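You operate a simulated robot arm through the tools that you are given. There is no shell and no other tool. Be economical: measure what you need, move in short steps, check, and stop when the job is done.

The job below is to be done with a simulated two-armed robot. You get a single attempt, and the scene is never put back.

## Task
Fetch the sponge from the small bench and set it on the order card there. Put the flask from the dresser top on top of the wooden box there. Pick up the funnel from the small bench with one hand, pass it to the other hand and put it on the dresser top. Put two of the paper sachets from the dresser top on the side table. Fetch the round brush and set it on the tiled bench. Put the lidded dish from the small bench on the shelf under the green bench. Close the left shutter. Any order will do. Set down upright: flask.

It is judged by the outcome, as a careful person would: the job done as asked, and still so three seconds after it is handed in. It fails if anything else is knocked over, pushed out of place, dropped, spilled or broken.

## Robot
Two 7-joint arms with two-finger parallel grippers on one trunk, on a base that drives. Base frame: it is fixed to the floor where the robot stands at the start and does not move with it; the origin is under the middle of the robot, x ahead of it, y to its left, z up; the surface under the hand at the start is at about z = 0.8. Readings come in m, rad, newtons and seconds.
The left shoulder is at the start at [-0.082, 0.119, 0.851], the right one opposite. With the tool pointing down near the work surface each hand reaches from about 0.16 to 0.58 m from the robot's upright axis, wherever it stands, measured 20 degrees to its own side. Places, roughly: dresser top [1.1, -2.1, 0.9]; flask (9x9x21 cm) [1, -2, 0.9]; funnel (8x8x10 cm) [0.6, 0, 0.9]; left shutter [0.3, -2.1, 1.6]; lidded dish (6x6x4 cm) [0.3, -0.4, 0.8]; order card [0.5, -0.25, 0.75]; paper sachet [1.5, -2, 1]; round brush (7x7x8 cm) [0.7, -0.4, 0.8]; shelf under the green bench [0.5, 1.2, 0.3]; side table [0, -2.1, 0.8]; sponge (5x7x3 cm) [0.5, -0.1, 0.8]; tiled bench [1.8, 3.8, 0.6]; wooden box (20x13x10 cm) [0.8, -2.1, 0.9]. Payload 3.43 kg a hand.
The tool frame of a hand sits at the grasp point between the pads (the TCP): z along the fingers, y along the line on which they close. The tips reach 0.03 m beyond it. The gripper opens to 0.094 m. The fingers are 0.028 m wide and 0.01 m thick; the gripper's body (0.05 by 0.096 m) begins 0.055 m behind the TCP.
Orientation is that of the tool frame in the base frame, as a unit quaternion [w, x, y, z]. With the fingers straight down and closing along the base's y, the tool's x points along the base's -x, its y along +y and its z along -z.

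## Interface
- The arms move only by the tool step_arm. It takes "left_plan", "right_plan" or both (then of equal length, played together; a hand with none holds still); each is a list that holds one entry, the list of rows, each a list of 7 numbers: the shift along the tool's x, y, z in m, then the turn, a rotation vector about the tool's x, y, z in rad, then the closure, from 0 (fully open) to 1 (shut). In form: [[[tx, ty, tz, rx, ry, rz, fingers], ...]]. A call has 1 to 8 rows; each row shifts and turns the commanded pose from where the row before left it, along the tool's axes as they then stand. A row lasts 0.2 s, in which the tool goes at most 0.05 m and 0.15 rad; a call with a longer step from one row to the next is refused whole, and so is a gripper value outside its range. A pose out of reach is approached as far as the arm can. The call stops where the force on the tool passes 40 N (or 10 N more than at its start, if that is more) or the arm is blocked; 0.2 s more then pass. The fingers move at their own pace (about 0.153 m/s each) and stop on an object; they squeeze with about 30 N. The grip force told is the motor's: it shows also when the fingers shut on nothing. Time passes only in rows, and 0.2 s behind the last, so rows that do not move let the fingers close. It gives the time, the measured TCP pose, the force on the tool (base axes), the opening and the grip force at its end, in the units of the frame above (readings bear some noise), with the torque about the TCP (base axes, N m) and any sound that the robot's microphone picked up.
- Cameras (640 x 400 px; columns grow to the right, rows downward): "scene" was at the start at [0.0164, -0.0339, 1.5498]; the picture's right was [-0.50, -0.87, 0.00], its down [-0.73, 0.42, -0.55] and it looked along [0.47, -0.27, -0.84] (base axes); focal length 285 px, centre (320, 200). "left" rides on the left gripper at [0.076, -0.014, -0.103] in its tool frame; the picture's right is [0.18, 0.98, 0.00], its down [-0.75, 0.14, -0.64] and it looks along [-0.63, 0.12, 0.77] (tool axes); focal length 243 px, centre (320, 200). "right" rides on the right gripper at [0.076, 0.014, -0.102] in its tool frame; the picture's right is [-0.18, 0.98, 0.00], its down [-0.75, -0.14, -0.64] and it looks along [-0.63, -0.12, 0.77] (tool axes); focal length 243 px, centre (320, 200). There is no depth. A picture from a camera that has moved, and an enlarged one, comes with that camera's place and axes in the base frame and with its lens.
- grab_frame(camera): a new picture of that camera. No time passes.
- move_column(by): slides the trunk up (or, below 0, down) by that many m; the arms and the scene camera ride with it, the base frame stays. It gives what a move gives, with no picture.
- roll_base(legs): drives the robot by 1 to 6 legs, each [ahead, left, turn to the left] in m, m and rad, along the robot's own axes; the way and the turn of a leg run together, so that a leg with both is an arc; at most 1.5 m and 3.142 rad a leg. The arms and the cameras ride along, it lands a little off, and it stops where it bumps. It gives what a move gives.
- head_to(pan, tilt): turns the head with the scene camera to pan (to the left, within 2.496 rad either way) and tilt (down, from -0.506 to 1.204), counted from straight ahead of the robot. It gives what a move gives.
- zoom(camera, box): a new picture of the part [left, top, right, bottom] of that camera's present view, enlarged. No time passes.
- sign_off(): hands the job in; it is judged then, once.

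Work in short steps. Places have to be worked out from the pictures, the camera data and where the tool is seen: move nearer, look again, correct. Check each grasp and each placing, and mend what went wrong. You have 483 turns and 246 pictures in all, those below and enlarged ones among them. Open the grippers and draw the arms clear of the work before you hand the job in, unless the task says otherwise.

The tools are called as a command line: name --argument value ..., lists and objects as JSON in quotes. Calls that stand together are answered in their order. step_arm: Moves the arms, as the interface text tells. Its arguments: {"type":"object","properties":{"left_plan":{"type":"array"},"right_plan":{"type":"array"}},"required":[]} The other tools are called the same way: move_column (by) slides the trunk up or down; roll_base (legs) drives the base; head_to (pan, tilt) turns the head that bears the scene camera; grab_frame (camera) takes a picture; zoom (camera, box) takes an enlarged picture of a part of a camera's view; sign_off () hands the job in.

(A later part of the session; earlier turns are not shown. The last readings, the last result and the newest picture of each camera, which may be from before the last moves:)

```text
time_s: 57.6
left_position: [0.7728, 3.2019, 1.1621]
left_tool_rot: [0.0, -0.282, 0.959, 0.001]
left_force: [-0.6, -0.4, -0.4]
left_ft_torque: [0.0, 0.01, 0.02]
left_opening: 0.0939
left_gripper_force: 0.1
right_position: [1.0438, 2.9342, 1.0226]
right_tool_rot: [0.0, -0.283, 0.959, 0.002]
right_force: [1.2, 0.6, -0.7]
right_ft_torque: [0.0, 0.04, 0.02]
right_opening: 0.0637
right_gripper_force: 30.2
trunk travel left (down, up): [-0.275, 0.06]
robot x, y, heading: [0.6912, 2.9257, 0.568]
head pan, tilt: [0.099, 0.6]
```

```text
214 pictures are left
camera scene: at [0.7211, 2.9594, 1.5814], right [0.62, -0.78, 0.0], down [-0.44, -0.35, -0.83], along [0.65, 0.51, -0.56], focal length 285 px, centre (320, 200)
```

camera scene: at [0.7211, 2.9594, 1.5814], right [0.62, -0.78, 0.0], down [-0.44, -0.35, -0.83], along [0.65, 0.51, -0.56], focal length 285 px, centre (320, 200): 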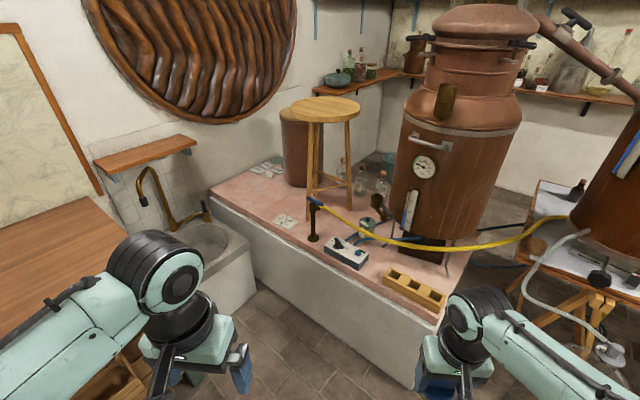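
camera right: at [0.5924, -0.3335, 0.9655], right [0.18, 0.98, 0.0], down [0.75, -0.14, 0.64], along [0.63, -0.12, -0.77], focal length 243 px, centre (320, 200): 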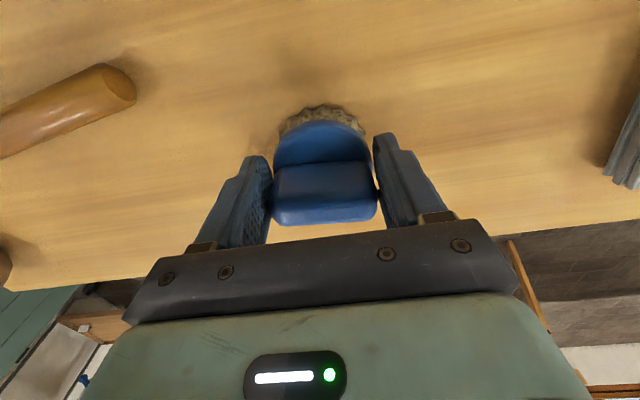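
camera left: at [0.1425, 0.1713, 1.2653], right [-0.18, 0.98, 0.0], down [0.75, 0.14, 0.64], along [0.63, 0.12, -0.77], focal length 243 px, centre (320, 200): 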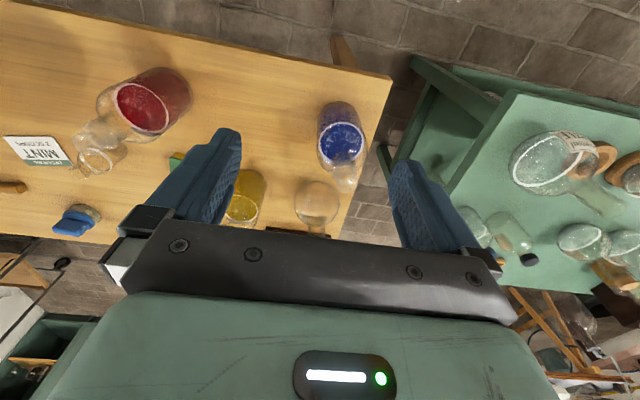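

I zoom in on the tile top to choose a free spot.

zoom --camera "scene" --box '[200, 150, 460, 330]'

```text
2.22 times, centred on (330, 240) of scene
camera zoom: at [0.7211, 2.9594, 1.5814], right [0.62, -0.78, 0.0], down [-0.44, -0.35, -0.83], along [0.65, 0.51, -0.56], focal length 633 px, centre (298, 111)
```

zoom: 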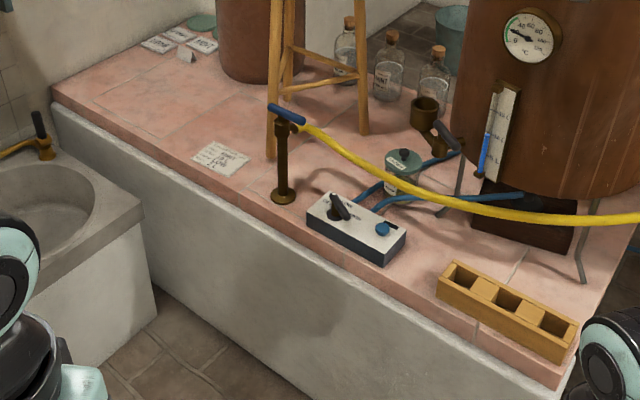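

I choose a free spot on the tiles near (1.55, 4.04), left of the paper note. I drive to about (1.14, 3.58) and turn so it falls on the right hand's side.

roll_base --legs '[[0, 0, 0.4], [0.78, 0.0, 0], [0, 0, 0.16]]'

head_to --pan -0.2 --tilt 0.9

grab_frame --camera "scene"

grab_frame --camera "right"

```text
time_s: 63.7
left_position: [1.0531, 3.8489, 1.162]
left_tool_rot: [0.0, -0.54, 0.842, 0.0]
left_force: [-0.3, 0.1, 0.0]
left_ft_torque: [-0.01, 0.0, 0.01]
left_opening: 0.0939
left_gripper_force: 0.1
right_position: [1.4252, 3.7689, 1.0231]
right_tool_rot: [-0.001, -0.54, 0.842, 0.001]
right_force: [-0.6, -0.6, -1.4]
right_ft_torque: [0.0, 0.01, 0.02]
right_opening: 0.0637
right_gripper_force: 30.3
trunk travel left (down, up): [-0.275, 0.06]
robot x, y, heading: [1.1288, 3.5694, 1.137]
head pan, tilt: [0.099, 0.6]
```

```text
time_s: 64.5
left_position: [1.054, 3.8489, 1.1632]
left_tool_rot: [0.0, -0.539, 0.842, 0.001]
left_force: [-1.1, 0.2, -1.0]
left_ft_torque: [-0.01, 0.02, 0.03]
left_opening: 0.0941
left_gripper_force: 0.1
right_position: [1.4266, 3.7674, 1.0225]
right_tool_rot: [-0.001, -0.54, 0.842, 0.001]
right_force: [-0.5, 0.0, -1.8]
right_ft_torque: [-0.01, 0.0, 0.0]
right_opening: 0.0636
right_gripper_force: 30.2
trunk travel left (down, up): [-0.275, 0.06]
robot x, y, heading: [1.1269, 3.5721, 1.132]
head pan, tilt: [-0.201, 0.901]
```

```text
212 pictures are left
camera scene: at [1.1552, 3.5946, 1.5566], right [0.81, -0.59, 0.0], down [-0.46, -0.63, -0.62], along [0.37, 0.5, -0.78], focal length 285 px, centre (320, 200)
```

scene: 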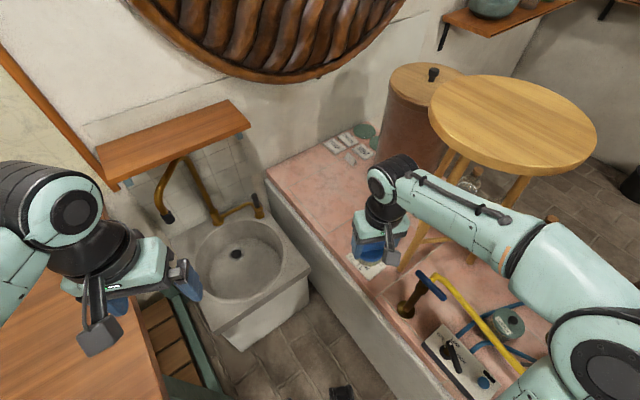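

```text
211 pictures are left
camera right: at [1.3807, 3.7053, 1.1259], right [-0.82, 0.58, 0.0], down [0.44, 0.63, 0.64], along [0.37, 0.53, -0.77], focal length 243 px, centre (320, 200)
```

right: 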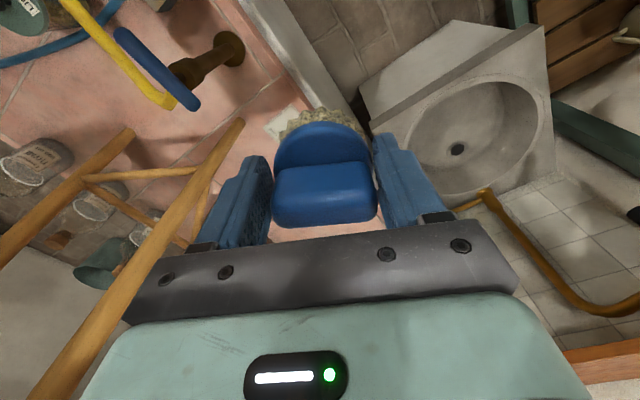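

The target tile spot is (1.555, 4.03), a bit beyond reach. I nudge the base closer.

roll_base --legs '[[0.085, -0.045, 0]]'

step_arm --right_plan '[[[-0.04, 0.02, 0, 0, 0, 0, 1], [-0.04, 0.01, 0, 0, 0, 0, 1], [-0.03, 0.01, 0, 0, 0, 0, 1]]]'

grab_frame --camera "scene"

grab_frame --camera "right"

```text
time_s: 65.7
left_position: [1.1263, 3.9045, 1.1623]
left_tool_rot: [0.001, -0.535, 0.845, -0.001]
left_force: [-0.7, -0.3, -0.3]
left_ft_torque: [0.01, -0.02, -0.02]
left_opening: 0.094
left_gripper_force: 0.0
right_position: [1.4982, 3.8225, 1.0236]
right_tool_rot: [-0.001, -0.534, 0.845, 0.0]
right_force: [-1.1, -0.6, -1.1]
right_ft_torque: [-0.01, -0.02, 0.0]
right_opening: 0.0636
right_gripper_force: 29.9
trunk travel left (down, up): [-0.275, 0.06]
robot x, y, heading: [1.2022, 3.6266, 1.128]
head pan, tilt: [-0.201, 0.901]
stopped in leg 1: the robot was blocked; the commanded pose is now the measured one
```

```text
time_s: 66.5
left_position: [1.1272, 3.9057, 1.1621]
left_tool_rot: [-0.001, -0.535, 0.845, 0.0]
left_force: [-1.1, 0.8, 0.4]
left_ft_torque: [-0.01, -0.01, 0.04]
left_opening: 0.094
left_gripper_force: 0.1
right_position: [1.5093, 3.9409, 1.0238]
right_tool_rot: [-0.001, -0.535, 0.845, 0.0]
right_force: [-0.7, 0.5, -1.1]
right_ft_torque: [-0.02, 0.02, 0.01]
right_opening: 0.0636
right_gripper_force: 30.2
trunk travel left (down, up): [-0.275, 0.06]
robot x, y, heading: [1.2026, 3.6258, 1.13]
head pan, tilt: [-0.201, 0.901]
```

```text
210 pictures are left
camera scene: at [1.2268, 3.6521, 1.5566], right [0.8, -0.6, 0.0], down [-0.47, -0.63, -0.62], along [0.37, 0.5, -0.78], focal length 285 px, centre (320, 200)
```

scene: 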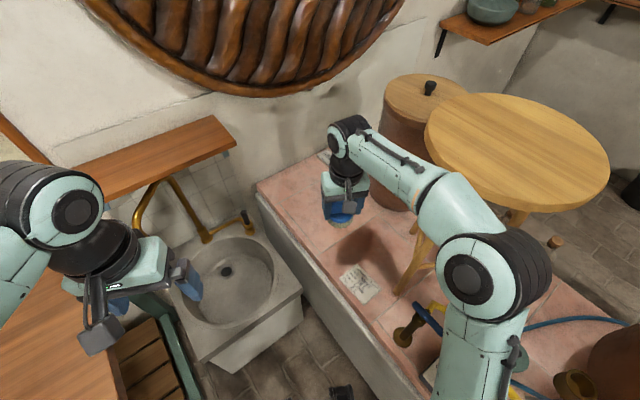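

```text
209 pictures are left
camera right: at [1.4639, 3.8781, 1.126], right [-0.81, 0.59, 0.0], down [0.45, 0.62, 0.64], along [0.38, 0.52, -0.77], focal length 243 px, centre (320, 200)
```

right: 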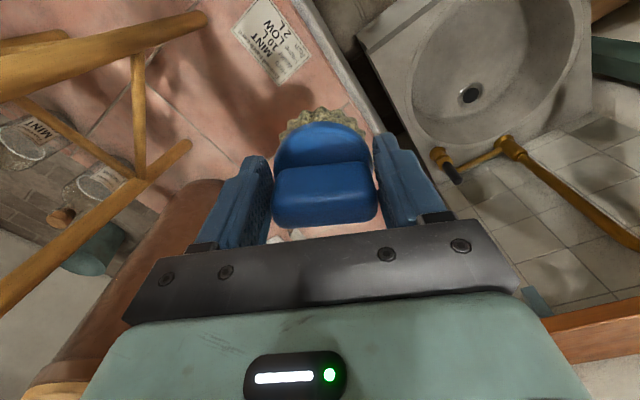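

The stool top (z ≈ 1.19) is close to the right forearm, so I lower the trunk straight down rather than swinging the arm.

move_column --by -0.2

grab_frame --camera "scene"

grab_frame --camera "right"

```text
time_s: 68.7
left_position: [1.127, 3.9046, 0.9623]
left_tool_rot: [0.0, -0.535, 0.845, 0.0]
left_force: [0.7, -0.6, -0.4]
left_ft_torque: [-0.03, -0.03, 0.01]
left_opening: 0.0938
left_gripper_force: 0.0
right_position: [1.51, 3.9382, 0.8224]
right_tool_rot: [0.0, -0.534, 0.845, 0.001]
right_force: [-0.1, 1.0, 0.1]
right_ft_torque: [0.0, 0.0, 0.01]
right_opening: 0.0636
right_gripper_force: 29.9
trunk travel left (down, up): [-0.075, 0.26]
robot x, y, heading: [1.2008, 3.6279, 1.128]
head pan, tilt: [-0.201, 0.901]
```

```text
208 pictures are left
camera scene: at [1.2391, 3.6773, 1.3506], right [0.8, -0.6, 0.0], down [-0.47, -0.63, -0.62], along [0.37, 0.5, -0.78], focal length 285 px, centre (320, 200)
```

scene: 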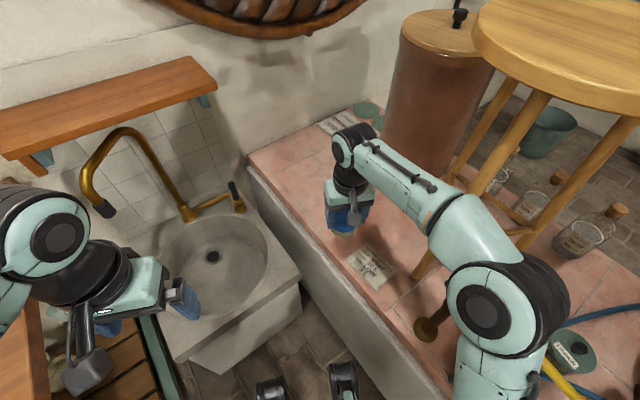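

```text
207 pictures are left
camera right: at [1.4641, 3.8761, 0.926], right [-0.81, 0.59, 0.0], down [0.45, 0.62, 0.64], along [0.38, 0.52, -0.77], focal length 243 px, centre (320, 200)
```

right: 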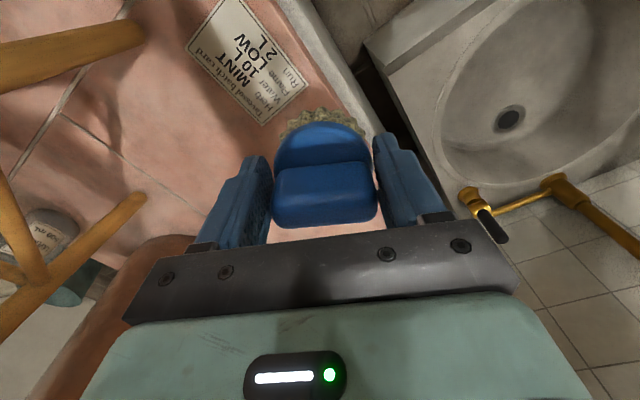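

The tile top is at z ≈ 0.62 and the note ends at y ≈ 3.94. I move the brush over (1.56, 4.02) and lower to about 1 cm above the tile.

step_arm --right_plan '[[[-0.04, -0.005, 0, 0, 0, 0, 1], [-0.04, -0.005, 0, 0, 0, 0, 1], [-0.015, 0, 0.03, 0, 0, 0, 1], [0, 0, 0.045, 0, 0, 0, 1], [0, 0, 0.035, 0, 0, 0, 1]]]'

grab_frame --camera "right"

grab_frame --camera "scene"

```text
time_s: 69.9
left_position: [1.1277, 3.9045, 0.9631]
left_tool_rot: [0.001, -0.535, 0.845, 0.0]
left_force: [-0.4, 0.5, 0.3]
left_ft_torque: [-0.01, -0.01, 0.02]
left_opening: 0.094
left_gripper_force: 0.0
right_position: [1.5584, 4.0194, 0.7109]
right_tool_rot: [0.0, -0.536, 0.844, 0.001]
right_force: [-0.5, 0.2, -0.1]
right_ft_torque: [-0.05, -0.03, 0.01]
right_opening: 0.0637
right_gripper_force: 30.0
trunk travel left (down, up): [-0.075, 0.26]
robot x, y, heading: [1.2012, 3.6306, 1.126]
head pan, tilt: [-0.201, 0.901]
```

```text
206 pictures are left
camera right: at [1.5122, 3.9569, 0.8151], right [-0.81, 0.59, 0.0], down [0.45, 0.62, 0.64], along [0.38, 0.52, -0.77], focal length 243 px, centre (320, 200)
```

right: 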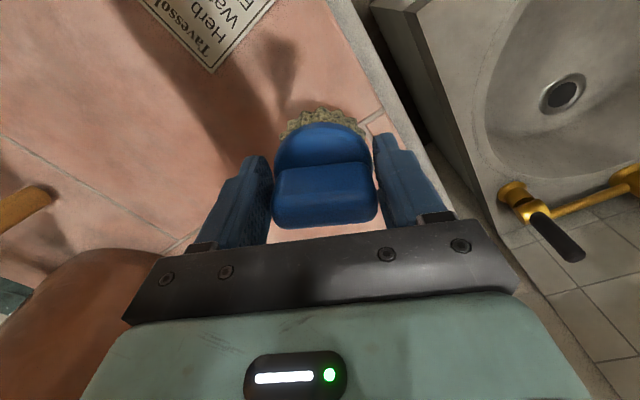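

```text
205 pictures are left
camera scene: at [1.2393, 3.6776, 1.3505], right [0.8, -0.6, 0.0], down [-0.47, -0.63, -0.62], along [0.37, 0.5, -0.78], focal length 285 px, centre (320, 200)
```

scene: 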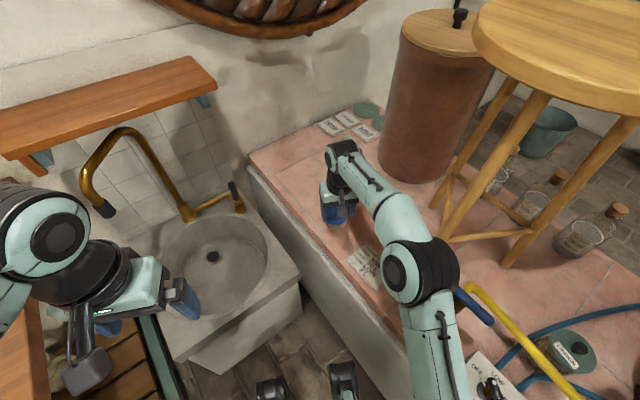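

Well placed. I lower in small steps while watching the force.

step_arm --right_plan '[[[0, 0, 0.005, 0, 0, 0, 1], [0, 0, 0.005, 0, 0, 0, 1], [0, 0, 0.004, 0, 0, 0, 1]]]'

```text
time_s: 70.7
left_position: [1.127, 3.904, 0.9623]
left_tool_rot: [0.001, -0.536, 0.844, -0.001]
left_force: [-0.3, 0.7, -0.2]
left_ft_torque: [-0.01, 0.03, -0.01]
left_opening: 0.0942
left_gripper_force: 0.0
right_position: [1.5599, 4.0191, 0.6982]
right_tool_rot: [-0.001, -0.536, 0.844, 0.0]
right_force: [0.0, 1.2, -0.8]
right_ft_torque: [-0.02, 0.01, 0.0]
right_opening: 0.0635
right_gripper_force: 30.2
trunk travel left (down, up): [-0.075, 0.26]
robot x, y, heading: [1.2014, 3.6248, 1.127]
head pan, tilt: [-0.201, 0.901]
```

No contact yet, so I continue in small steps.

step_arm --right_plan '[[[0, 0, 0.004, 0, 0, 0, 1], [0, 0, 0.004, 0, 0, 0, 1]]]'

```text
time_s: 71.3
left_position: [1.127, 3.9058, 0.9623]
left_tool_rot: [-0.001, -0.535, 0.845, 0.001]
left_force: [-0.2, -0.5, 0.2]
left_ft_torque: [0.02, 0.02, 0.01]
left_opening: 0.0938
left_gripper_force: 0.0
right_position: [1.5572, 4.0194, 0.6908]
right_tool_rot: [0.0, -0.535, 0.845, 0.001]
right_force: [-0.6, -0.5, -1.0]
right_ft_torque: [0.0, 0.03, 0.02]
right_opening: 0.0637
right_gripper_force: 30.4
trunk travel left (down, up): [-0.075, 0.26]
robot x, y, heading: [1.2016, 3.6298, 1.131]
head pan, tilt: [-0.201, 0.901]
```

step_arm --right_plan '[[[0, 0, 0.004, 0, 0, 0, 1], [0, 0, 0.003, 0, 0, 0, 1]]]'

grab_frame --camera "right"

```text
time_s: 71.9
left_position: [1.1278, 3.9042, 0.9619]
left_tool_rot: [0.0, -0.535, 0.845, 0.0]
left_force: [0.3, -0.9, -0.6]
left_ft_torque: [-0.01, 0.02, -0.01]
left_opening: 0.094
left_gripper_force: 0.1
right_position: [1.5587, 4.0211, 0.6839]
right_tool_rot: [-0.001, -0.535, 0.845, 0.001]
right_force: [0.2, -0.4, -0.5]
right_ft_torque: [0.0, 0.06, -0.03]
right_opening: 0.0634
right_gripper_force: 30.4
trunk travel left (down, up): [-0.075, 0.26]
robot x, y, heading: [1.2012, 3.6288, 1.128]
head pan, tilt: [-0.201, 0.901]
```

```text
204 pictures are left
camera right: at [1.5132, 3.9579, 0.7867], right [-0.81, 0.59, 0.0], down [0.45, 0.62, 0.64], along [0.38, 0.52, -0.77], focal length 243 px, centre (320, 200)
```

right: 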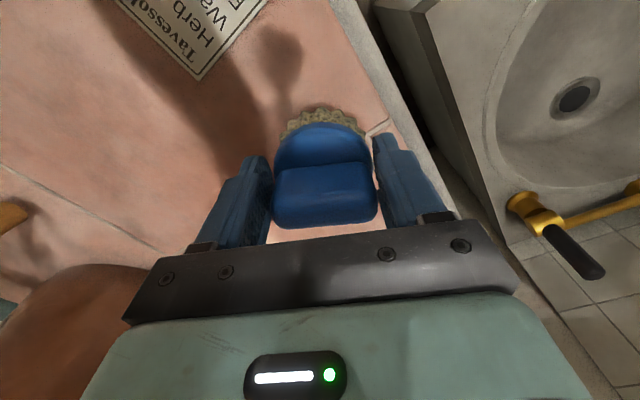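

Still free. I continue lowering slowly.

step_arm --right_plan '[[[0, 0, 0.004, 0, 0, 0, 1], [0, 0, 0.003, 0, 0, 0, 1]]]'

step_arm --right_plan '[[[0, 0, 0.003, 0, 0, 0, 1], [0, 0, 0.003, 0, 0, 0, 1]]]'

```text
time_s: 72.5
left_position: [1.1277, 3.905, 0.9625]
left_tool_rot: [0.0, -0.535, 0.845, 0.0]
left_force: [1.3, -0.2, -0.5]
left_ft_torque: [0.01, -0.05, 0.01]
left_opening: 0.0938
left_gripper_force: 0.1
right_position: [1.5593, 4.021, 0.6761]
right_tool_rot: [-0.001, -0.535, 0.845, 0.001]
right_force: [-0.6, 0.5, -1.4]
right_ft_torque: [0.03, 0.02, 0.0]
right_opening: 0.0637
right_gripper_force: 30.0
trunk travel left (down, up): [-0.075, 0.26]
robot x, y, heading: [1.2026, 3.6287, 1.131]
head pan, tilt: [-0.201, 0.901]
```

```text
time_s: 73.1
left_position: [1.1267, 3.9048, 0.9621]
left_tool_rot: [0.001, -0.535, 0.845, -0.001]
left_force: [-0.2, -0.3, 0.0]
left_ft_torque: [-0.01, -0.01, 0.0]
left_opening: 0.0941
left_gripper_force: 0.0
right_position: [1.5603, 4.0198, 0.6704]
right_tool_rot: [0.001, -0.535, 0.845, 0.001]
right_force: [0.6, 0.0, -1.0]
right_ft_torque: [-0.03, 0.0, 0.01]
right_opening: 0.0635
right_gripper_force: 29.7
trunk travel left (down, up): [-0.075, 0.26]
robot x, y, heading: [1.2013, 3.629, 1.129]
head pan, tilt: [-0.201, 0.901]
```

step_arm --right_plan '[[[0, 0, 0.003, 0, 0, 0, 1], [0, 0, 0.002, 0, 0, 0, 1]]]'

grab_frame --camera "right"

```text
time_s: 73.7
left_position: [1.1265, 3.9051, 0.9639]
left_tool_rot: [0.0, -0.536, 0.844, -0.001]
left_force: [-0.8, 0.3, -0.1]
left_ft_torque: [-0.01, 0.0, -0.02]
left_opening: 0.0939
left_gripper_force: 0.0
right_position: [1.5604, 4.0196, 0.6642]
right_tool_rot: [0.0, -0.535, 0.845, 0.001]
right_force: [0.0, 0.5, -1.0]
right_ft_torque: [-0.02, 0.0, -0.01]
right_opening: 0.0634
right_gripper_force: 29.8
trunk travel left (down, up): [-0.075, 0.26]
robot x, y, heading: [1.198, 3.6271, 1.134]
head pan, tilt: [-0.201, 0.901]
```

```text
203 pictures are left
camera right: at [1.5139, 3.9576, 0.7681], right [-0.81, 0.59, 0.0], down [0.45, 0.62, 0.64], along [0.38, 0.52, -0.77], focal length 243 px, centre (320, 200)
```

right: 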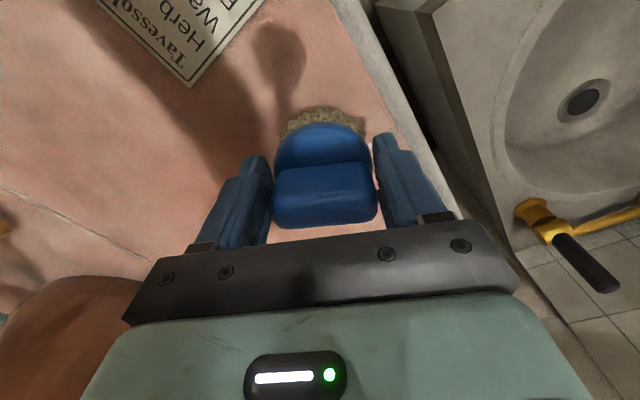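

Parallax puts the tile nearer z 0.59, so contact should be imminent. A few more small steps.

step_arm --right_plan '[[[0, 0, 0.003, 0, 0, 0, 1], [0, 0, 0.002, 0, 0, 0, 1]]]'

step_arm --right_plan '[[[0, 0, 0.003, 0, 0, 0, 1]]]'

step_arm --right_plan '[[[0, 0, 0.003, 0, 0, 0, 1]]]'

```text
time_s: 74.3
left_position: [1.1272, 3.905, 0.9625]
left_tool_rot: [0.0, -0.535, 0.845, 0.0]
left_force: [0.8, -0.5, -0.3]
left_ft_torque: [0.02, -0.02, -0.01]
left_opening: 0.094
left_gripper_force: 0.0
right_position: [1.5596, 4.0207, 0.6607]
right_tool_rot: [0.0, -0.535, 0.845, 0.001]
right_force: [-1.0, -0.3, -1.0]
right_ft_torque: [0.01, -0.01, 0.01]
right_opening: 0.0633
right_gripper_force: 30.2
trunk travel left (down, up): [-0.075, 0.26]
robot x, y, heading: [1.1992, 3.6277, 1.126]
head pan, tilt: [-0.201, 0.901]
```

```text
time_s: 74.7
left_position: [1.1276, 3.9054, 0.9622]
left_tool_rot: [0.0, -0.535, 0.845, 0.0]
left_force: [-0.2, 0.1, -0.7]
left_ft_torque: [0.01, 0.0, -0.01]
left_opening: 0.0938
left_gripper_force: 0.1
right_position: [1.5593, 4.0218, 0.6574]
right_tool_rot: [0.0, -0.535, 0.845, 0.0]
right_force: [0.2, 0.0, -2.0]
right_ft_torque: [0.01, 0.0, 0.01]
right_opening: 0.0636
right_gripper_force: 29.9
trunk travel left (down, up): [-0.075, 0.26]
robot x, y, heading: [1.2007, 3.6285, 1.13]
head pan, tilt: [-0.201, 0.901]
```

```text
time_s: 75.1
left_position: [1.1281, 3.9043, 0.9635]
left_tool_rot: [0.0, -0.535, 0.845, 0.0]
left_force: [-0.1, 0.5, -0.7]
left_ft_torque: [0.01, 0.03, -0.02]
left_opening: 0.0937
left_gripper_force: 0.1
right_position: [1.5594, 4.0192, 0.6541]
right_tool_rot: [-0.001, -0.535, 0.845, 0.0]
right_force: [-0.1, 0.0, -0.6]
right_ft_torque: [-0.03, -0.04, 0.01]
right_opening: 0.0636
right_gripper_force: 29.7
trunk travel left (down, up): [-0.075, 0.26]
robot x, y, heading: [1.1972, 3.6301, 1.128]
head pan, tilt: [-0.201, 0.901]
```

step_arm --right_plan '[[[0, 0, 0.003, 0, 0, 0, 1]]]'

step_arm --right_plan '[[[0, 0, 0.003, 0, 0, 0, 1]]]'

step_arm --right_plan '[[[0, 0, 0.003, 0, 0, 0, 1]]]'

```text
time_s: 75.5
left_position: [1.129, 3.9056, 0.9609]
left_tool_rot: [0.0, -0.535, 0.845, 0.0]
left_force: [0.4, 0.1, 0.3]
left_ft_torque: [0.0, -0.04, 0.02]
left_opening: 0.0942
left_gripper_force: 0.0
right_position: [1.5602, 4.0207, 0.6504]
right_tool_rot: [0.0, -0.535, 0.845, 0.0]
right_force: [0.8, -0.3, -1.4]
right_ft_torque: [-0.03, -0.02, 0.02]
right_opening: 0.0637
right_gripper_force: 30.4
trunk travel left (down, up): [-0.075, 0.26]
robot x, y, heading: [1.1997, 3.6284, 1.131]
head pan, tilt: [-0.201, 0.901]
```

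```text
time_s: 75.9
left_position: [1.1274, 3.9051, 0.9606]
left_tool_rot: [0.0, -0.535, 0.845, 0.0]
left_force: [-0.6, -0.2, -0.1]
left_ft_torque: [0.01, 0.02, 0.02]
left_opening: 0.0939
left_gripper_force: 0.1
right_position: [1.5603, 4.0194, 0.6478]
right_tool_rot: [0.001, -0.535, 0.845, 0.001]
right_force: [-0.3, 0.8, -0.9]
right_ft_torque: [-0.01, 0.01, 0.0]
right_opening: 0.0638
right_gripper_force: 30.2
trunk travel left (down, up): [-0.075, 0.26]
robot x, y, heading: [1.2033, 3.6285, 1.132]
head pan, tilt: [-0.201, 0.901]
```

```text
time_s: 76.3
left_position: [1.1276, 3.9044, 0.9622]
left_tool_rot: [-0.001, -0.535, 0.845, 0.0]
left_force: [-0.1, 0.6, -0.4]
left_ft_torque: [0.0, 0.0, -0.01]
left_opening: 0.094
left_gripper_force: 0.0
right_position: [1.5591, 4.0202, 0.6466]
right_tool_rot: [0.0, -0.535, 0.845, 0.002]
right_force: [-0.7, -1.0, 5.9]
right_ft_torque: [-0.07, -0.1, 0.02]
right_opening: 0.0635
right_gripper_force: 30.2
trunk travel left (down, up): [-0.075, 0.26]
robot x, y, heading: [1.2028, 3.63, 1.131]
head pan, tilt: [-0.201, 0.901]
```

Contact: 5.9 N at z 0.647. I release and rise.

step_arm --right_plan '[[[0, 0, 0, 0, 0, 0, 0.6], [0, 0, 0, 0, 0, 0, 0.2], [0, 0, 0, 0, 0, 0, 0], [0, 0, -0.03, 0, 0, 0, 0], [0, 0, -0.045, 0, 0, 0, 0], [0, 0, -0.045, 0, 0, 0, 0], [0, 0, -0.045, 0, 0, 0, 0], [0, 0, -0.04, 0, 0, 0, 0]]]'

grab_frame --camera "right"

grab_frame --camera "scene"

```text
time_s: 78.1
left_position: [1.1266, 3.9028, 0.9619]
left_tool_rot: [0.0, -0.535, 0.845, 0.001]
left_force: [0.2, -0.3, 0.5]
left_ft_torque: [0.04, 0.03, -0.01]
left_opening: 0.0943
left_gripper_force: 0.0
right_position: [1.5535, 4.0052, 0.8518]
right_tool_rot: [0.0, -0.536, 0.844, 0.001]
right_force: [-0.1, -0.3, 0.4]
right_ft_torque: [0.06, -0.03, -0.02]
right_opening: 0.0939
right_gripper_force: 0.0
right hand out of reach, approached as far as the arm can: row 8
trunk travel left (down, up): [-0.075, 0.26]
robot x, y, heading: [1.1981, 3.6287, 1.128]
head pan, tilt: [-0.201, 0.901]
```

```text
202 pictures are left
camera right: at [1.5086, 3.9417, 0.9542], right [-0.81, 0.58, 0.0], down [0.45, 0.62, 0.64], along [0.38, 0.52, -0.77], focal length 243 px, centre (320, 200)
```

right: 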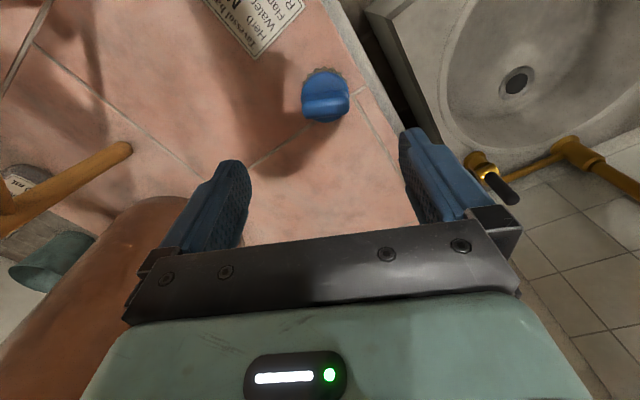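

```text
201 pictures are left
camera scene: at [1.2383, 3.6757, 1.3507], right [0.8, -0.6, 0.0], down [-0.47, -0.63, -0.62], along [0.37, 0.5, -0.78], focal length 285 px, centre (320, 200)
```

scene: 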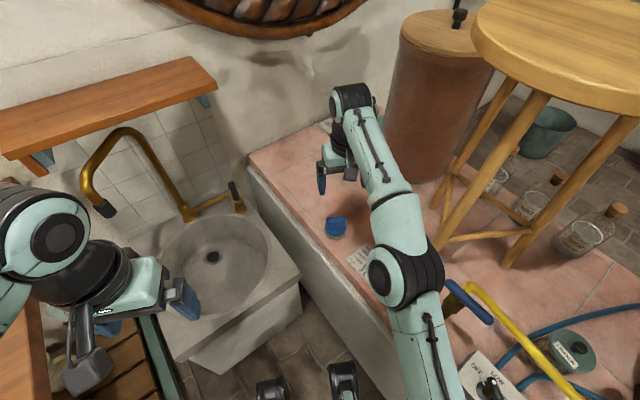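

The brush stands on the tiles. I raise the trunk to clear the valve stand, draw the hand back and back the base away.

move_column --by 0.2

roll_base --legs '[[-0.35, 0.0, 0]]'

grab_frame --camera "scene"

```text
time_s: 80.3
left_position: [1.1275, 3.905, 1.162]
left_tool_rot: [-0.001, -0.535, 0.845, 0.0]
left_force: [0.6, 0.1, -0.2]
left_ft_torque: [0.0, -0.01, -0.01]
left_opening: 0.0942
left_gripper_force: 0.0
right_position: [1.5587, 4.0165, 1.065]
right_tool_rot: [0.009, -0.535, 0.845, 0.007]
right_force: [0.6, -0.8, -0.1]
right_ft_torque: [0.02, 0.02, 0.03]
right_opening: 0.0938
right_gripper_force: 0.1
trunk travel left (down, up): [-0.275, 0.06]
robot x, y, heading: [1.2026, 3.625, 1.128]
head pan, tilt: [-0.201, 0.901]
```

```text
time_s: 82.6
left_position: [0.9762, 3.5851, 1.1619]
left_tool_rot: [0.001, -0.535, 0.845, 0.0]
left_force: [0.8, 0.6, -0.8]
left_ft_torque: [0.02, 0.01, 0.03]
left_opening: 0.0939
left_gripper_force: 0.0
right_position: [1.4069, 3.6954, 1.0655]
right_tool_rot: [0.01, -0.535, 0.845, 0.007]
right_force: [-0.1, -0.8, -0.4]
right_ft_torque: [0.04, 0.01, 0.0]
right_opening: 0.0939
right_gripper_force: 0.1
trunk travel left (down, up): [-0.275, 0.06]
robot x, y, heading: [1.0462, 3.3086, 1.131]
head pan, tilt: [-0.201, 0.901]
```

```text
200 pictures are left
camera scene: at [1.0745, 3.3301, 1.5566], right [0.8, -0.6, 0.0], down [-0.47, -0.63, -0.62], along [0.37, 0.5, -0.78], focal length 285 px, centre (320, 200)
```

scene: 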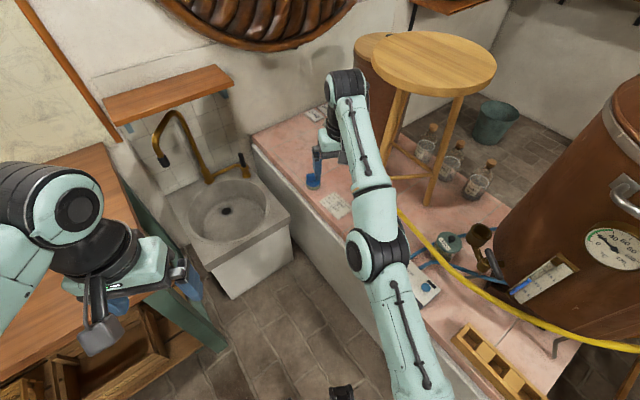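

Clear of the hearth. I back farther and tuck the right hand to its own side.

roll_base --legs '[[-0.4, 0.0, 0]]'

step_arm --right_plan '[[[0.04, -0.02, 0, 0, 0, 0, 0], [0.04, -0.02, 0, 0, 0, 0, 0], [0.04, -0.025, 0, 0, 0, 0, 0], [0.04, -0.025, 0, 0, 0, 0, 0], [0.03, -0.03, 0, 0, 0, 0, 0], [0.02, -0.03, 0, 0, 0, 0, 0]]]'

roll_base --legs '[[0, 0, -0.56], [-1.45, 0, 0], [0, 0, 1.0], [-1.4, 0, 0], [-0.95, 0, 0], [0, 0, -1.571]]'

head_to --pan -0.3 --tilt 0.9

grab_frame --camera "scene"

```text
time_s: 85.1
left_position: [0.8019, 3.2196, 1.1621]
left_tool_rot: [0.0, -0.537, 0.844, 0.0]
left_force: [-1.0, -0.1, 0.9]
left_ft_torque: [0.02, 0.04, 0.02]
left_opening: 0.0943
left_gripper_force: 0.0
right_position: [1.2315, 3.3343, 1.0666]
right_tool_rot: [0.01, -0.538, 0.843, 0.007]
right_force: [-1.4, -0.8, 0.6]
right_ft_torque: [0.01, 0.01, -0.03]
right_opening: 0.0941
right_gripper_force: 0.0
trunk travel left (down, up): [-0.275, 0.06]
robot x, y, heading: [0.8758, 2.9408, 1.132]
head pan, tilt: [-0.201, 0.901]
```

```text
time_s: 86.5
left_position: [0.8022, 3.2219, 1.1607]
left_tool_rot: [0.0, -0.537, 0.843, -0.001]
left_force: [-0.9, 0.9, 0.1]
left_ft_torque: [-0.05, 0.02, 0.05]
left_opening: 0.0938
left_gripper_force: 0.0
right_position: [1.3246, 3.2239, 1.0853]
right_tool_rot: [0.011, -0.538, 0.843, 0.007]
right_force: [0.3, -0.4, 0.2]
right_ft_torque: [0.0, 0.02, 0.02]
right_opening: 0.094
right_gripper_force: 0.0
right hand out of reach, approached as far as the arm can: row 1, 2, 3, 4
trunk travel left (down, up): [-0.275, 0.06]
robot x, y, heading: [0.8754, 2.9475, 1.137]
head pan, tilt: [-0.201, 0.901]
```

```text
time_s: 112.9
left_position: [-0.1041, -0.0209, 1.1627]
left_tool_rot: [0.001, -0.005, 1.0, 0.001]
left_force: [0.0, 0.0, -0.3]
left_ft_torque: [0.0, 0.01, 0.02]
left_opening: 0.0938
left_gripper_force: 0.0
right_position: [0.1236, -0.4917, 1.0866]
right_tool_rot: [0.012, -0.005, 1.0, 0.001]
right_force: [0.2, 0.1, -0.5]
right_ft_torque: [-0.03, 0.01, -0.04]
right_opening: 0.094
right_gripper_force: 0.0
trunk travel left (down, up): [-0.275, 0.06]
robot x, y, heading: [-0.3208, -0.2046, 0.013]
head pan, tilt: [-0.201, 0.901]
```

```text
time_s: 113.5
left_position: [-0.1044, -0.0207, 1.1631]
left_tool_rot: [0.0, -0.005, 1.0, 0.0]
left_force: [-0.2, -0.6, -0.2]
left_ft_torque: [0.02, -0.02, 0.02]
left_opening: 0.0941
left_gripper_force: 0.0
right_position: [0.1253, -0.4899, 1.0859]
right_tool_rot: [0.012, -0.005, 1.0, 0.001]
right_force: [-0.9, 0.0, 0.8]
right_ft_torque: [0.02, 0.0, 0.0]
right_opening: 0.0941
right_gripper_force: 0.0
trunk travel left (down, up): [-0.275, 0.06]
robot x, y, heading: [-0.321, -0.2074, 0.012]
head pan, tilt: [-0.3, 0.901]
```

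```text
199 pictures are left
camera scene: at [-0.2928, -0.2271, 1.5566], right [-0.29, -0.96, 0.0], down [-0.75, 0.22, -0.62], along [0.6, -0.18, -0.78], focal length 285 px, centre (320, 200)
```

scene: 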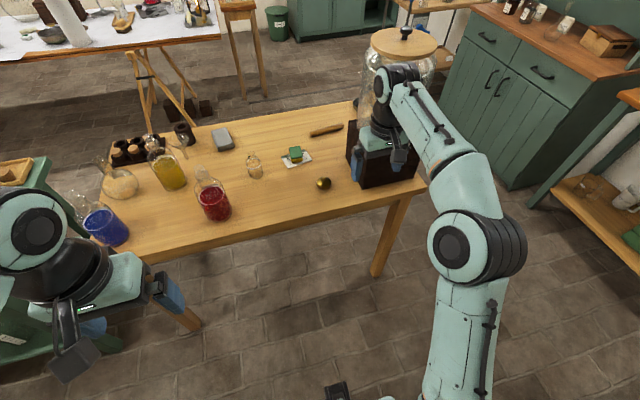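

Back at the small bench. The dish is at about (0.36, -0.434). Before grasping it I look at the green bench's shelf to plan the placing.

head_to --pan 1.15 --tilt 0.75

grab_frame --camera "scene"

```text
time_s: 115.1
left_position: [-0.1046, -0.0201, 1.1618]
left_tool_rot: [0.0, -0.004, 1.0, 0.0]
left_force: [0.7, 0.0, -1.2]
left_ft_torque: [0.01, -0.05, 0.0]
left_opening: 0.0942
left_gripper_force: 0.0
right_position: [0.1235, -0.4916, 1.0866]
right_tool_rot: [0.012, -0.005, 1.0, 0.0]
right_force: [-0.2, 0.6, 0.4]
right_ft_torque: [0.01, -0.02, 0.02]
right_opening: 0.0939
right_gripper_force: 0.2
trunk travel left (down, up): [-0.275, 0.06]
robot x, y, heading: [-0.3193, -0.2076, 0.008]
head pan, tilt: [1.15, 0.75]
```

```text
198 pictures are left
camera scene: at [-0.332, -0.1296, 1.5685], right [0.92, -0.4, 0.0], down [-0.27, -0.63, -0.73], along [0.29, 0.67, -0.68], focal length 285 px, centre (320, 200)
```

scene: 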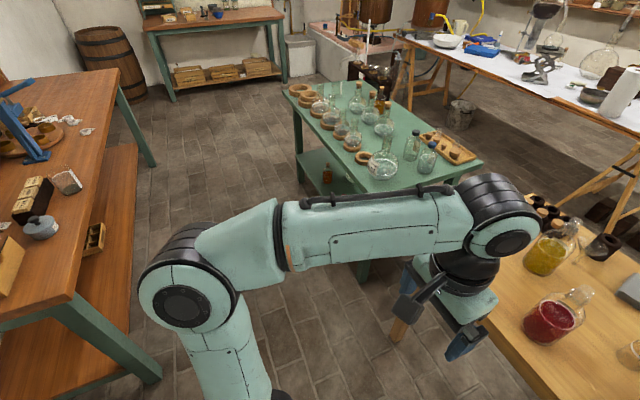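

The shelf is open toward the robot side with one bottle on it. I'll take the dish with the right hand tilted about 45° so it can reach under the bench later. First I shift the hand away from the big jar and drive nearer.

step_arm --right_plan '[[[0.0, 0.04, 0, 0, 0, 0, 0], [0.0, 0.03, 0, 0, 0, 0, 0]]]'

roll_base --legs '[[0.17, 0, 0]]'

head_to --pan -0.3 --tilt 0.95

grab_frame --camera "right"

grab_frame --camera "scene"

```text
time_s: 115.7
left_position: [-0.1048, -0.0202, 1.1622]
left_tool_rot: [0.0, -0.006, 1.0, 0.0]
left_force: [-0.1, 1.3, -0.3]
left_ft_torque: [0.02, 0.02, 0.02]
left_opening: 0.0942
left_gripper_force: 0.1
right_position: [0.1234, -0.4201, 1.0856]
right_tool_rot: [0.013, -0.005, 1.0, -0.001]
right_force: [0.4, -0.4, 0.6]
right_ft_torque: [-0.01, 0.01, 0.01]
right_opening: 0.094
right_gripper_force: 0.2
trunk travel left (down, up): [-0.275, 0.06]
robot x, y, heading: [-0.3199, -0.2066, 0.015]
head pan, tilt: [1.15, 0.75]
```

```text
time_s: 117.2
left_position: [0.0647, -0.019, 1.1621]
left_tool_rot: [-0.001, -0.006, 1.0, -0.001]
left_force: [0.1, 0.1, 0.2]
left_ft_torque: [0.01, 0.03, 0.02]
left_opening: 0.0941
left_gripper_force: 0.0
right_position: [0.2924, -0.4177, 1.0849]
right_tool_rot: [0.012, -0.007, 1.0, 0.001]
right_force: [0.7, 0.3, -0.5]
right_ft_torque: [-0.02, -0.03, 0.04]
right_opening: 0.0941
right_gripper_force: 0.0
trunk travel left (down, up): [-0.275, 0.06]
robot x, y, heading: [-0.1548, -0.2049, 0.01]
head pan, tilt: [1.15, 0.75]
```

```text
time_s: 118.7
left_position: [0.065, -0.0186, 1.1623]
left_tool_rot: [0.001, -0.006, 1.0, 0.0]
left_force: [-0.5, -0.9, -0.1]
left_ft_torque: [0.0, -0.02, -0.02]
left_opening: 0.0937
left_gripper_force: 0.1
right_position: [0.2926, -0.4193, 1.0857]
right_tool_rot: [0.012, -0.006, 1.0, 0.001]
right_force: [0.0, -0.4, 0.4]
right_ft_torque: [0.0, 0.0, -0.01]
right_opening: 0.0943
right_gripper_force: 0.1
trunk travel left (down, up): [-0.275, 0.06]
robot x, y, heading: [-0.1543, -0.2022, 0.008]
head pan, tilt: [-0.3, 0.949]
```

```text
197 pictures are left
camera right: at [0.2131, -0.4041, 1.1869], right [0.17, 0.98, 0.01], down [0.74, -0.13, 0.66], along [0.65, -0.11, -0.75], focal length 243 px, centre (320, 200)
```

right: 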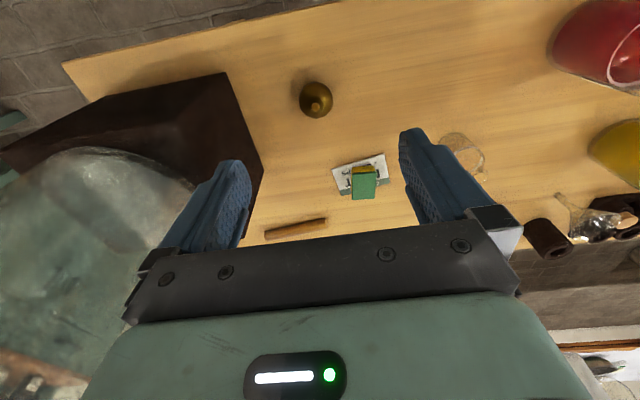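

```text
196 pictures are left
camera scene: at [-0.1268, -0.2245, 1.553], right [-0.28, -0.96, 0.0], down [-0.78, 0.23, -0.58], along [0.56, -0.17, -0.81], focal length 285 px, centre (320, 200)
```

scene: 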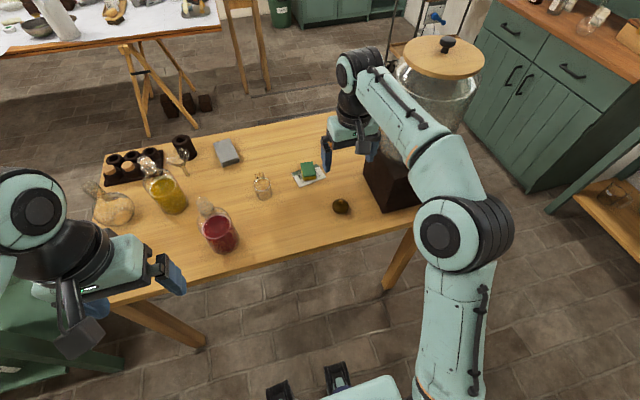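

Dish at about (0.342, -0.434). I zoom in to see how the lid sits.

zoom --camera "scene" --box '[315, 185, 371, 225]'

zoom --camera "right" --box '[280, 60, 360, 130]'

```text
10.00 times, centred on (343, 205) of scene
camera zoom: at [-0.1268, -0.2245, 1.553], right [-0.28, -0.96, 0.0], down [-0.78, 0.23, -0.58], along [0.56, -0.17, -0.81], focal length 2849 px, centre (90, 150)
```

zoom: 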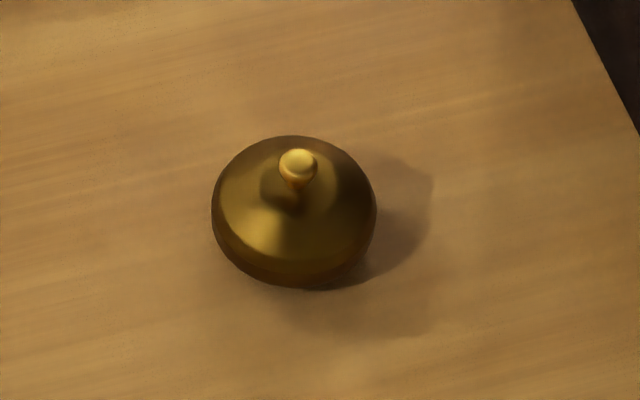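

```text
5.71 times, centred on (320, 95) of right
camera zoom: at [0.2131, -0.4041, 1.1869], right [0.17, 0.98, 0.01], down [0.74, -0.13, 0.66], along [0.65, -0.11, -0.75], focal length 1386 px, centre (320, 800)
```

zoom: 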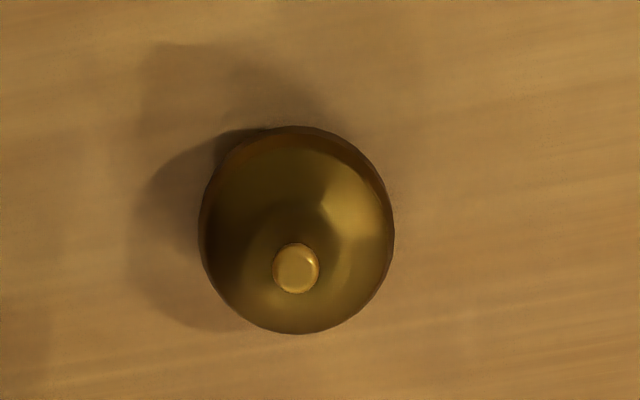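

The dish is about 5.5 cm wide with a domed lid and knob, so I'll grip it low by the sides. I tilt the hand forward about 45° in place and check.

step_arm --right_plan '[[[0, 0, 0, 0, -0.131, 0, 0], [0, 0, 0, 0, -0.131, 0, 0], [0, 0, 0, 0, -0.131, 0, 0], [0, 0, 0, 0, -0.131, 0, 0], [0, 0, 0, 0, -0.131, 0, 0], [0, 0, 0, 0, -0.131, 0, 0]]]'

grab_frame --camera "right"

grab_frame --camera "scene"

```text
time_s: 120.1
left_position: [0.0648, -0.0182, 1.1616]
left_tool_rot: [0.001, -0.006, 1.0, 0.0]
left_force: [0.4, 0.3, -0.4]
left_ft_torque: [0.02, 0.02, 0.01]
left_opening: 0.0941
left_gripper_force: 0.0
right_position: [0.2924, -0.4175, 1.0879]
right_tool_rot: [0.396, -0.005, 0.918, 0.002]
right_force: [0.2, 0.3, 1.3]
right_ft_torque: [0.02, 0.01, 0.0]
right_opening: 0.094
right_gripper_force: 0.0
trunk travel left (down, up): [-0.275, 0.06]
robot x, y, heading: [-0.1559, -0.2052, 0.007]
head pan, tilt: [-0.3, 0.949]
```

```text
193 pictures are left
camera right: at [0.1645, -0.4046, 1.1021], right [0.11, 0.98, 0.14], down [0.05, -0.14, 0.99], along [0.99, -0.11, -0.07], focal length 243 px, centre (320, 200)
```

right: 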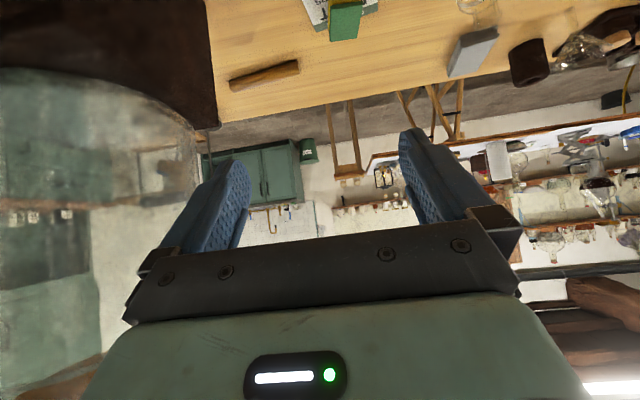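

```text
192 pictures are left
camera scene: at [-0.1272, -0.2246, 1.5529], right [-0.29, -0.96, 0.0], down [-0.78, 0.23, -0.58], along [0.56, -0.17, -0.81], focal length 285 px, centre (320, 200)
```

scene: 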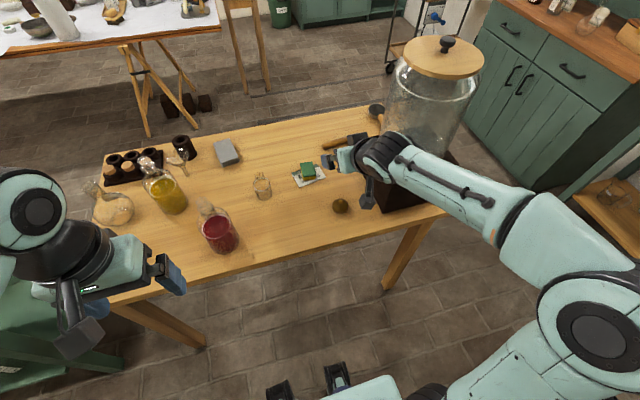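

The tilt works. I go down to about 8 cm above the final grasp height and check alignment.

step_arm --right_plan '[[[0.0276, -0.004, 0.0364, 0, 0, 0, 0], [0.0276, -0.004, 0.0364, 0, 0, 0, 0], [0.0276, -0.004, 0.0364, 0, 0, 0, 0], [0.0276, -0.004, 0.0364, 0, 0, 0, 0]]]'

grab_frame --camera "right"

grab_frame --camera "scene"

```text
time_s: 121.1
left_position: [0.0649, -0.019, 1.1625]
left_tool_rot: [0.0, -0.005, 1.0, -0.001]
left_force: [0.4, 0.3, -0.4]
left_ft_torque: [0.03, 0.04, 0.01]
left_opening: 0.0941
left_gripper_force: 0.1
right_position: [0.3242, -0.4339, 0.903]
right_tool_rot: [0.394, -0.004, 0.919, 0.004]
right_force: [-0.1, 0.5, 0.5]
right_ft_torque: [-0.01, 0.02, 0.02]
right_opening: 0.0941
right_gripper_force: 0.0
trunk travel left (down, up): [-0.275, 0.06]
robot x, y, heading: [-0.1521, -0.2042, 0.009]
head pan, tilt: [-0.3, 0.949]
```

```text
191 pictures are left
camera right: at [0.1968, -0.4223, 0.9194], right [0.12, 0.98, 0.14], down [0.06, -0.14, 0.99], along [0.99, -0.11, -0.07], focal length 243 px, centre (320, 200)
```

right: 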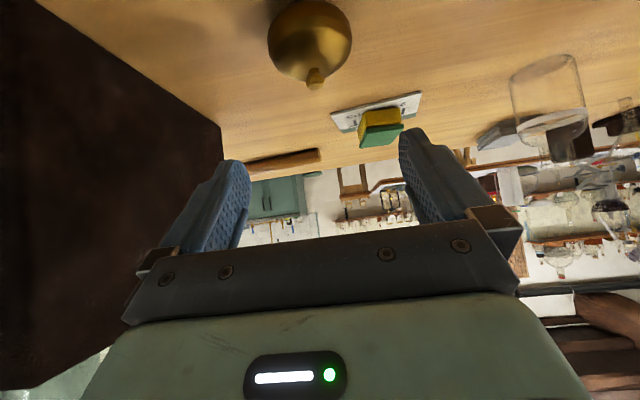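

```text
190 pictures are left
camera scene: at [-0.1259, -0.2259, 1.5529], right [-0.29, -0.96, 0.0], down [-0.78, 0.23, -0.58], along [0.56, -0.17, -0.81], focal length 285 px, centre (320, 200)
```

scene: 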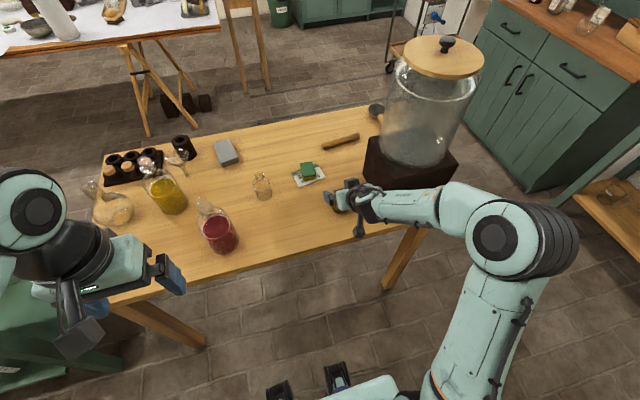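

Dish centre confirmed at (0.346, -0.432). I descend to grasp height with care.

step_arm --right_plan '[[[0.018, 0.001, 0.022, 0, 0, 0, 0], [0.018, 0.001, 0.022, 0, 0, 0, 0], [0.01, 0, 0.012, 0, 0, 0, 0]]]'

grab_frame --camera "right"

zoom --camera "scene" --box '[280, 160, 440, 260]'

```text
time_s: 121.9
left_position: [0.0647, -0.0183, 1.1615]
left_tool_rot: [-0.001, -0.005, 1.0, 0.001]
left_force: [-0.3, 0.5, -0.4]
left_ft_torque: [0.03, -0.01, 0.01]
left_opening: 0.0942
left_gripper_force: 0.1
right_position: [0.3306, -0.4325, 0.8318]
right_tool_rot: [0.394, -0.006, 0.919, 0.003]
right_force: [0.1, 0.1, -0.9]
right_ft_torque: [-0.01, 0.01, -0.04]
right_opening: 0.0939
right_gripper_force: 0.0
trunk travel left (down, up): [-0.275, 0.06]
robot x, y, heading: [-0.1494, -0.2063, 0.007]
head pan, tilt: [-0.3, 0.949]
```

```text
189 pictures are left
camera right: at [0.2036, -0.4185, 0.8483], right [0.12, 0.98, 0.13], down [0.06, -0.14, 0.99], along [0.99, -0.11, -0.07], focal length 243 px, centre (320, 200)
```

right: 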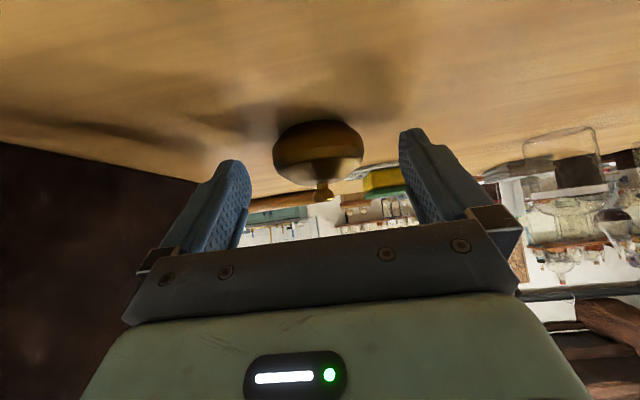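

```text
4.00 times, centred on (360, 210) of scene
camera zoom: at [-0.1267, -0.2248, 1.5529], right [-0.29, -0.96, 0.0], down [-0.78, 0.23, -0.58], along [0.56, -0.17, -0.81], focal length 1140 px, centre (160, 160)
```

zoom: 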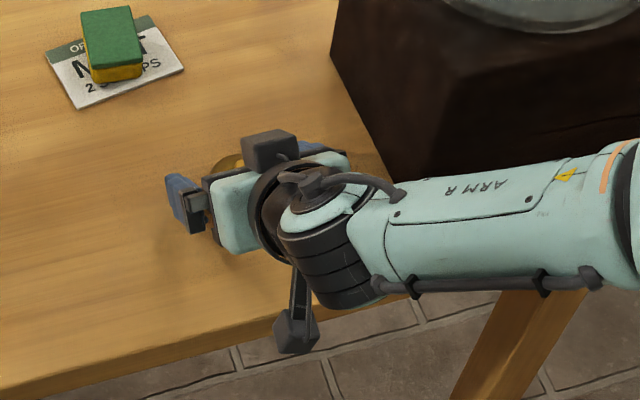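

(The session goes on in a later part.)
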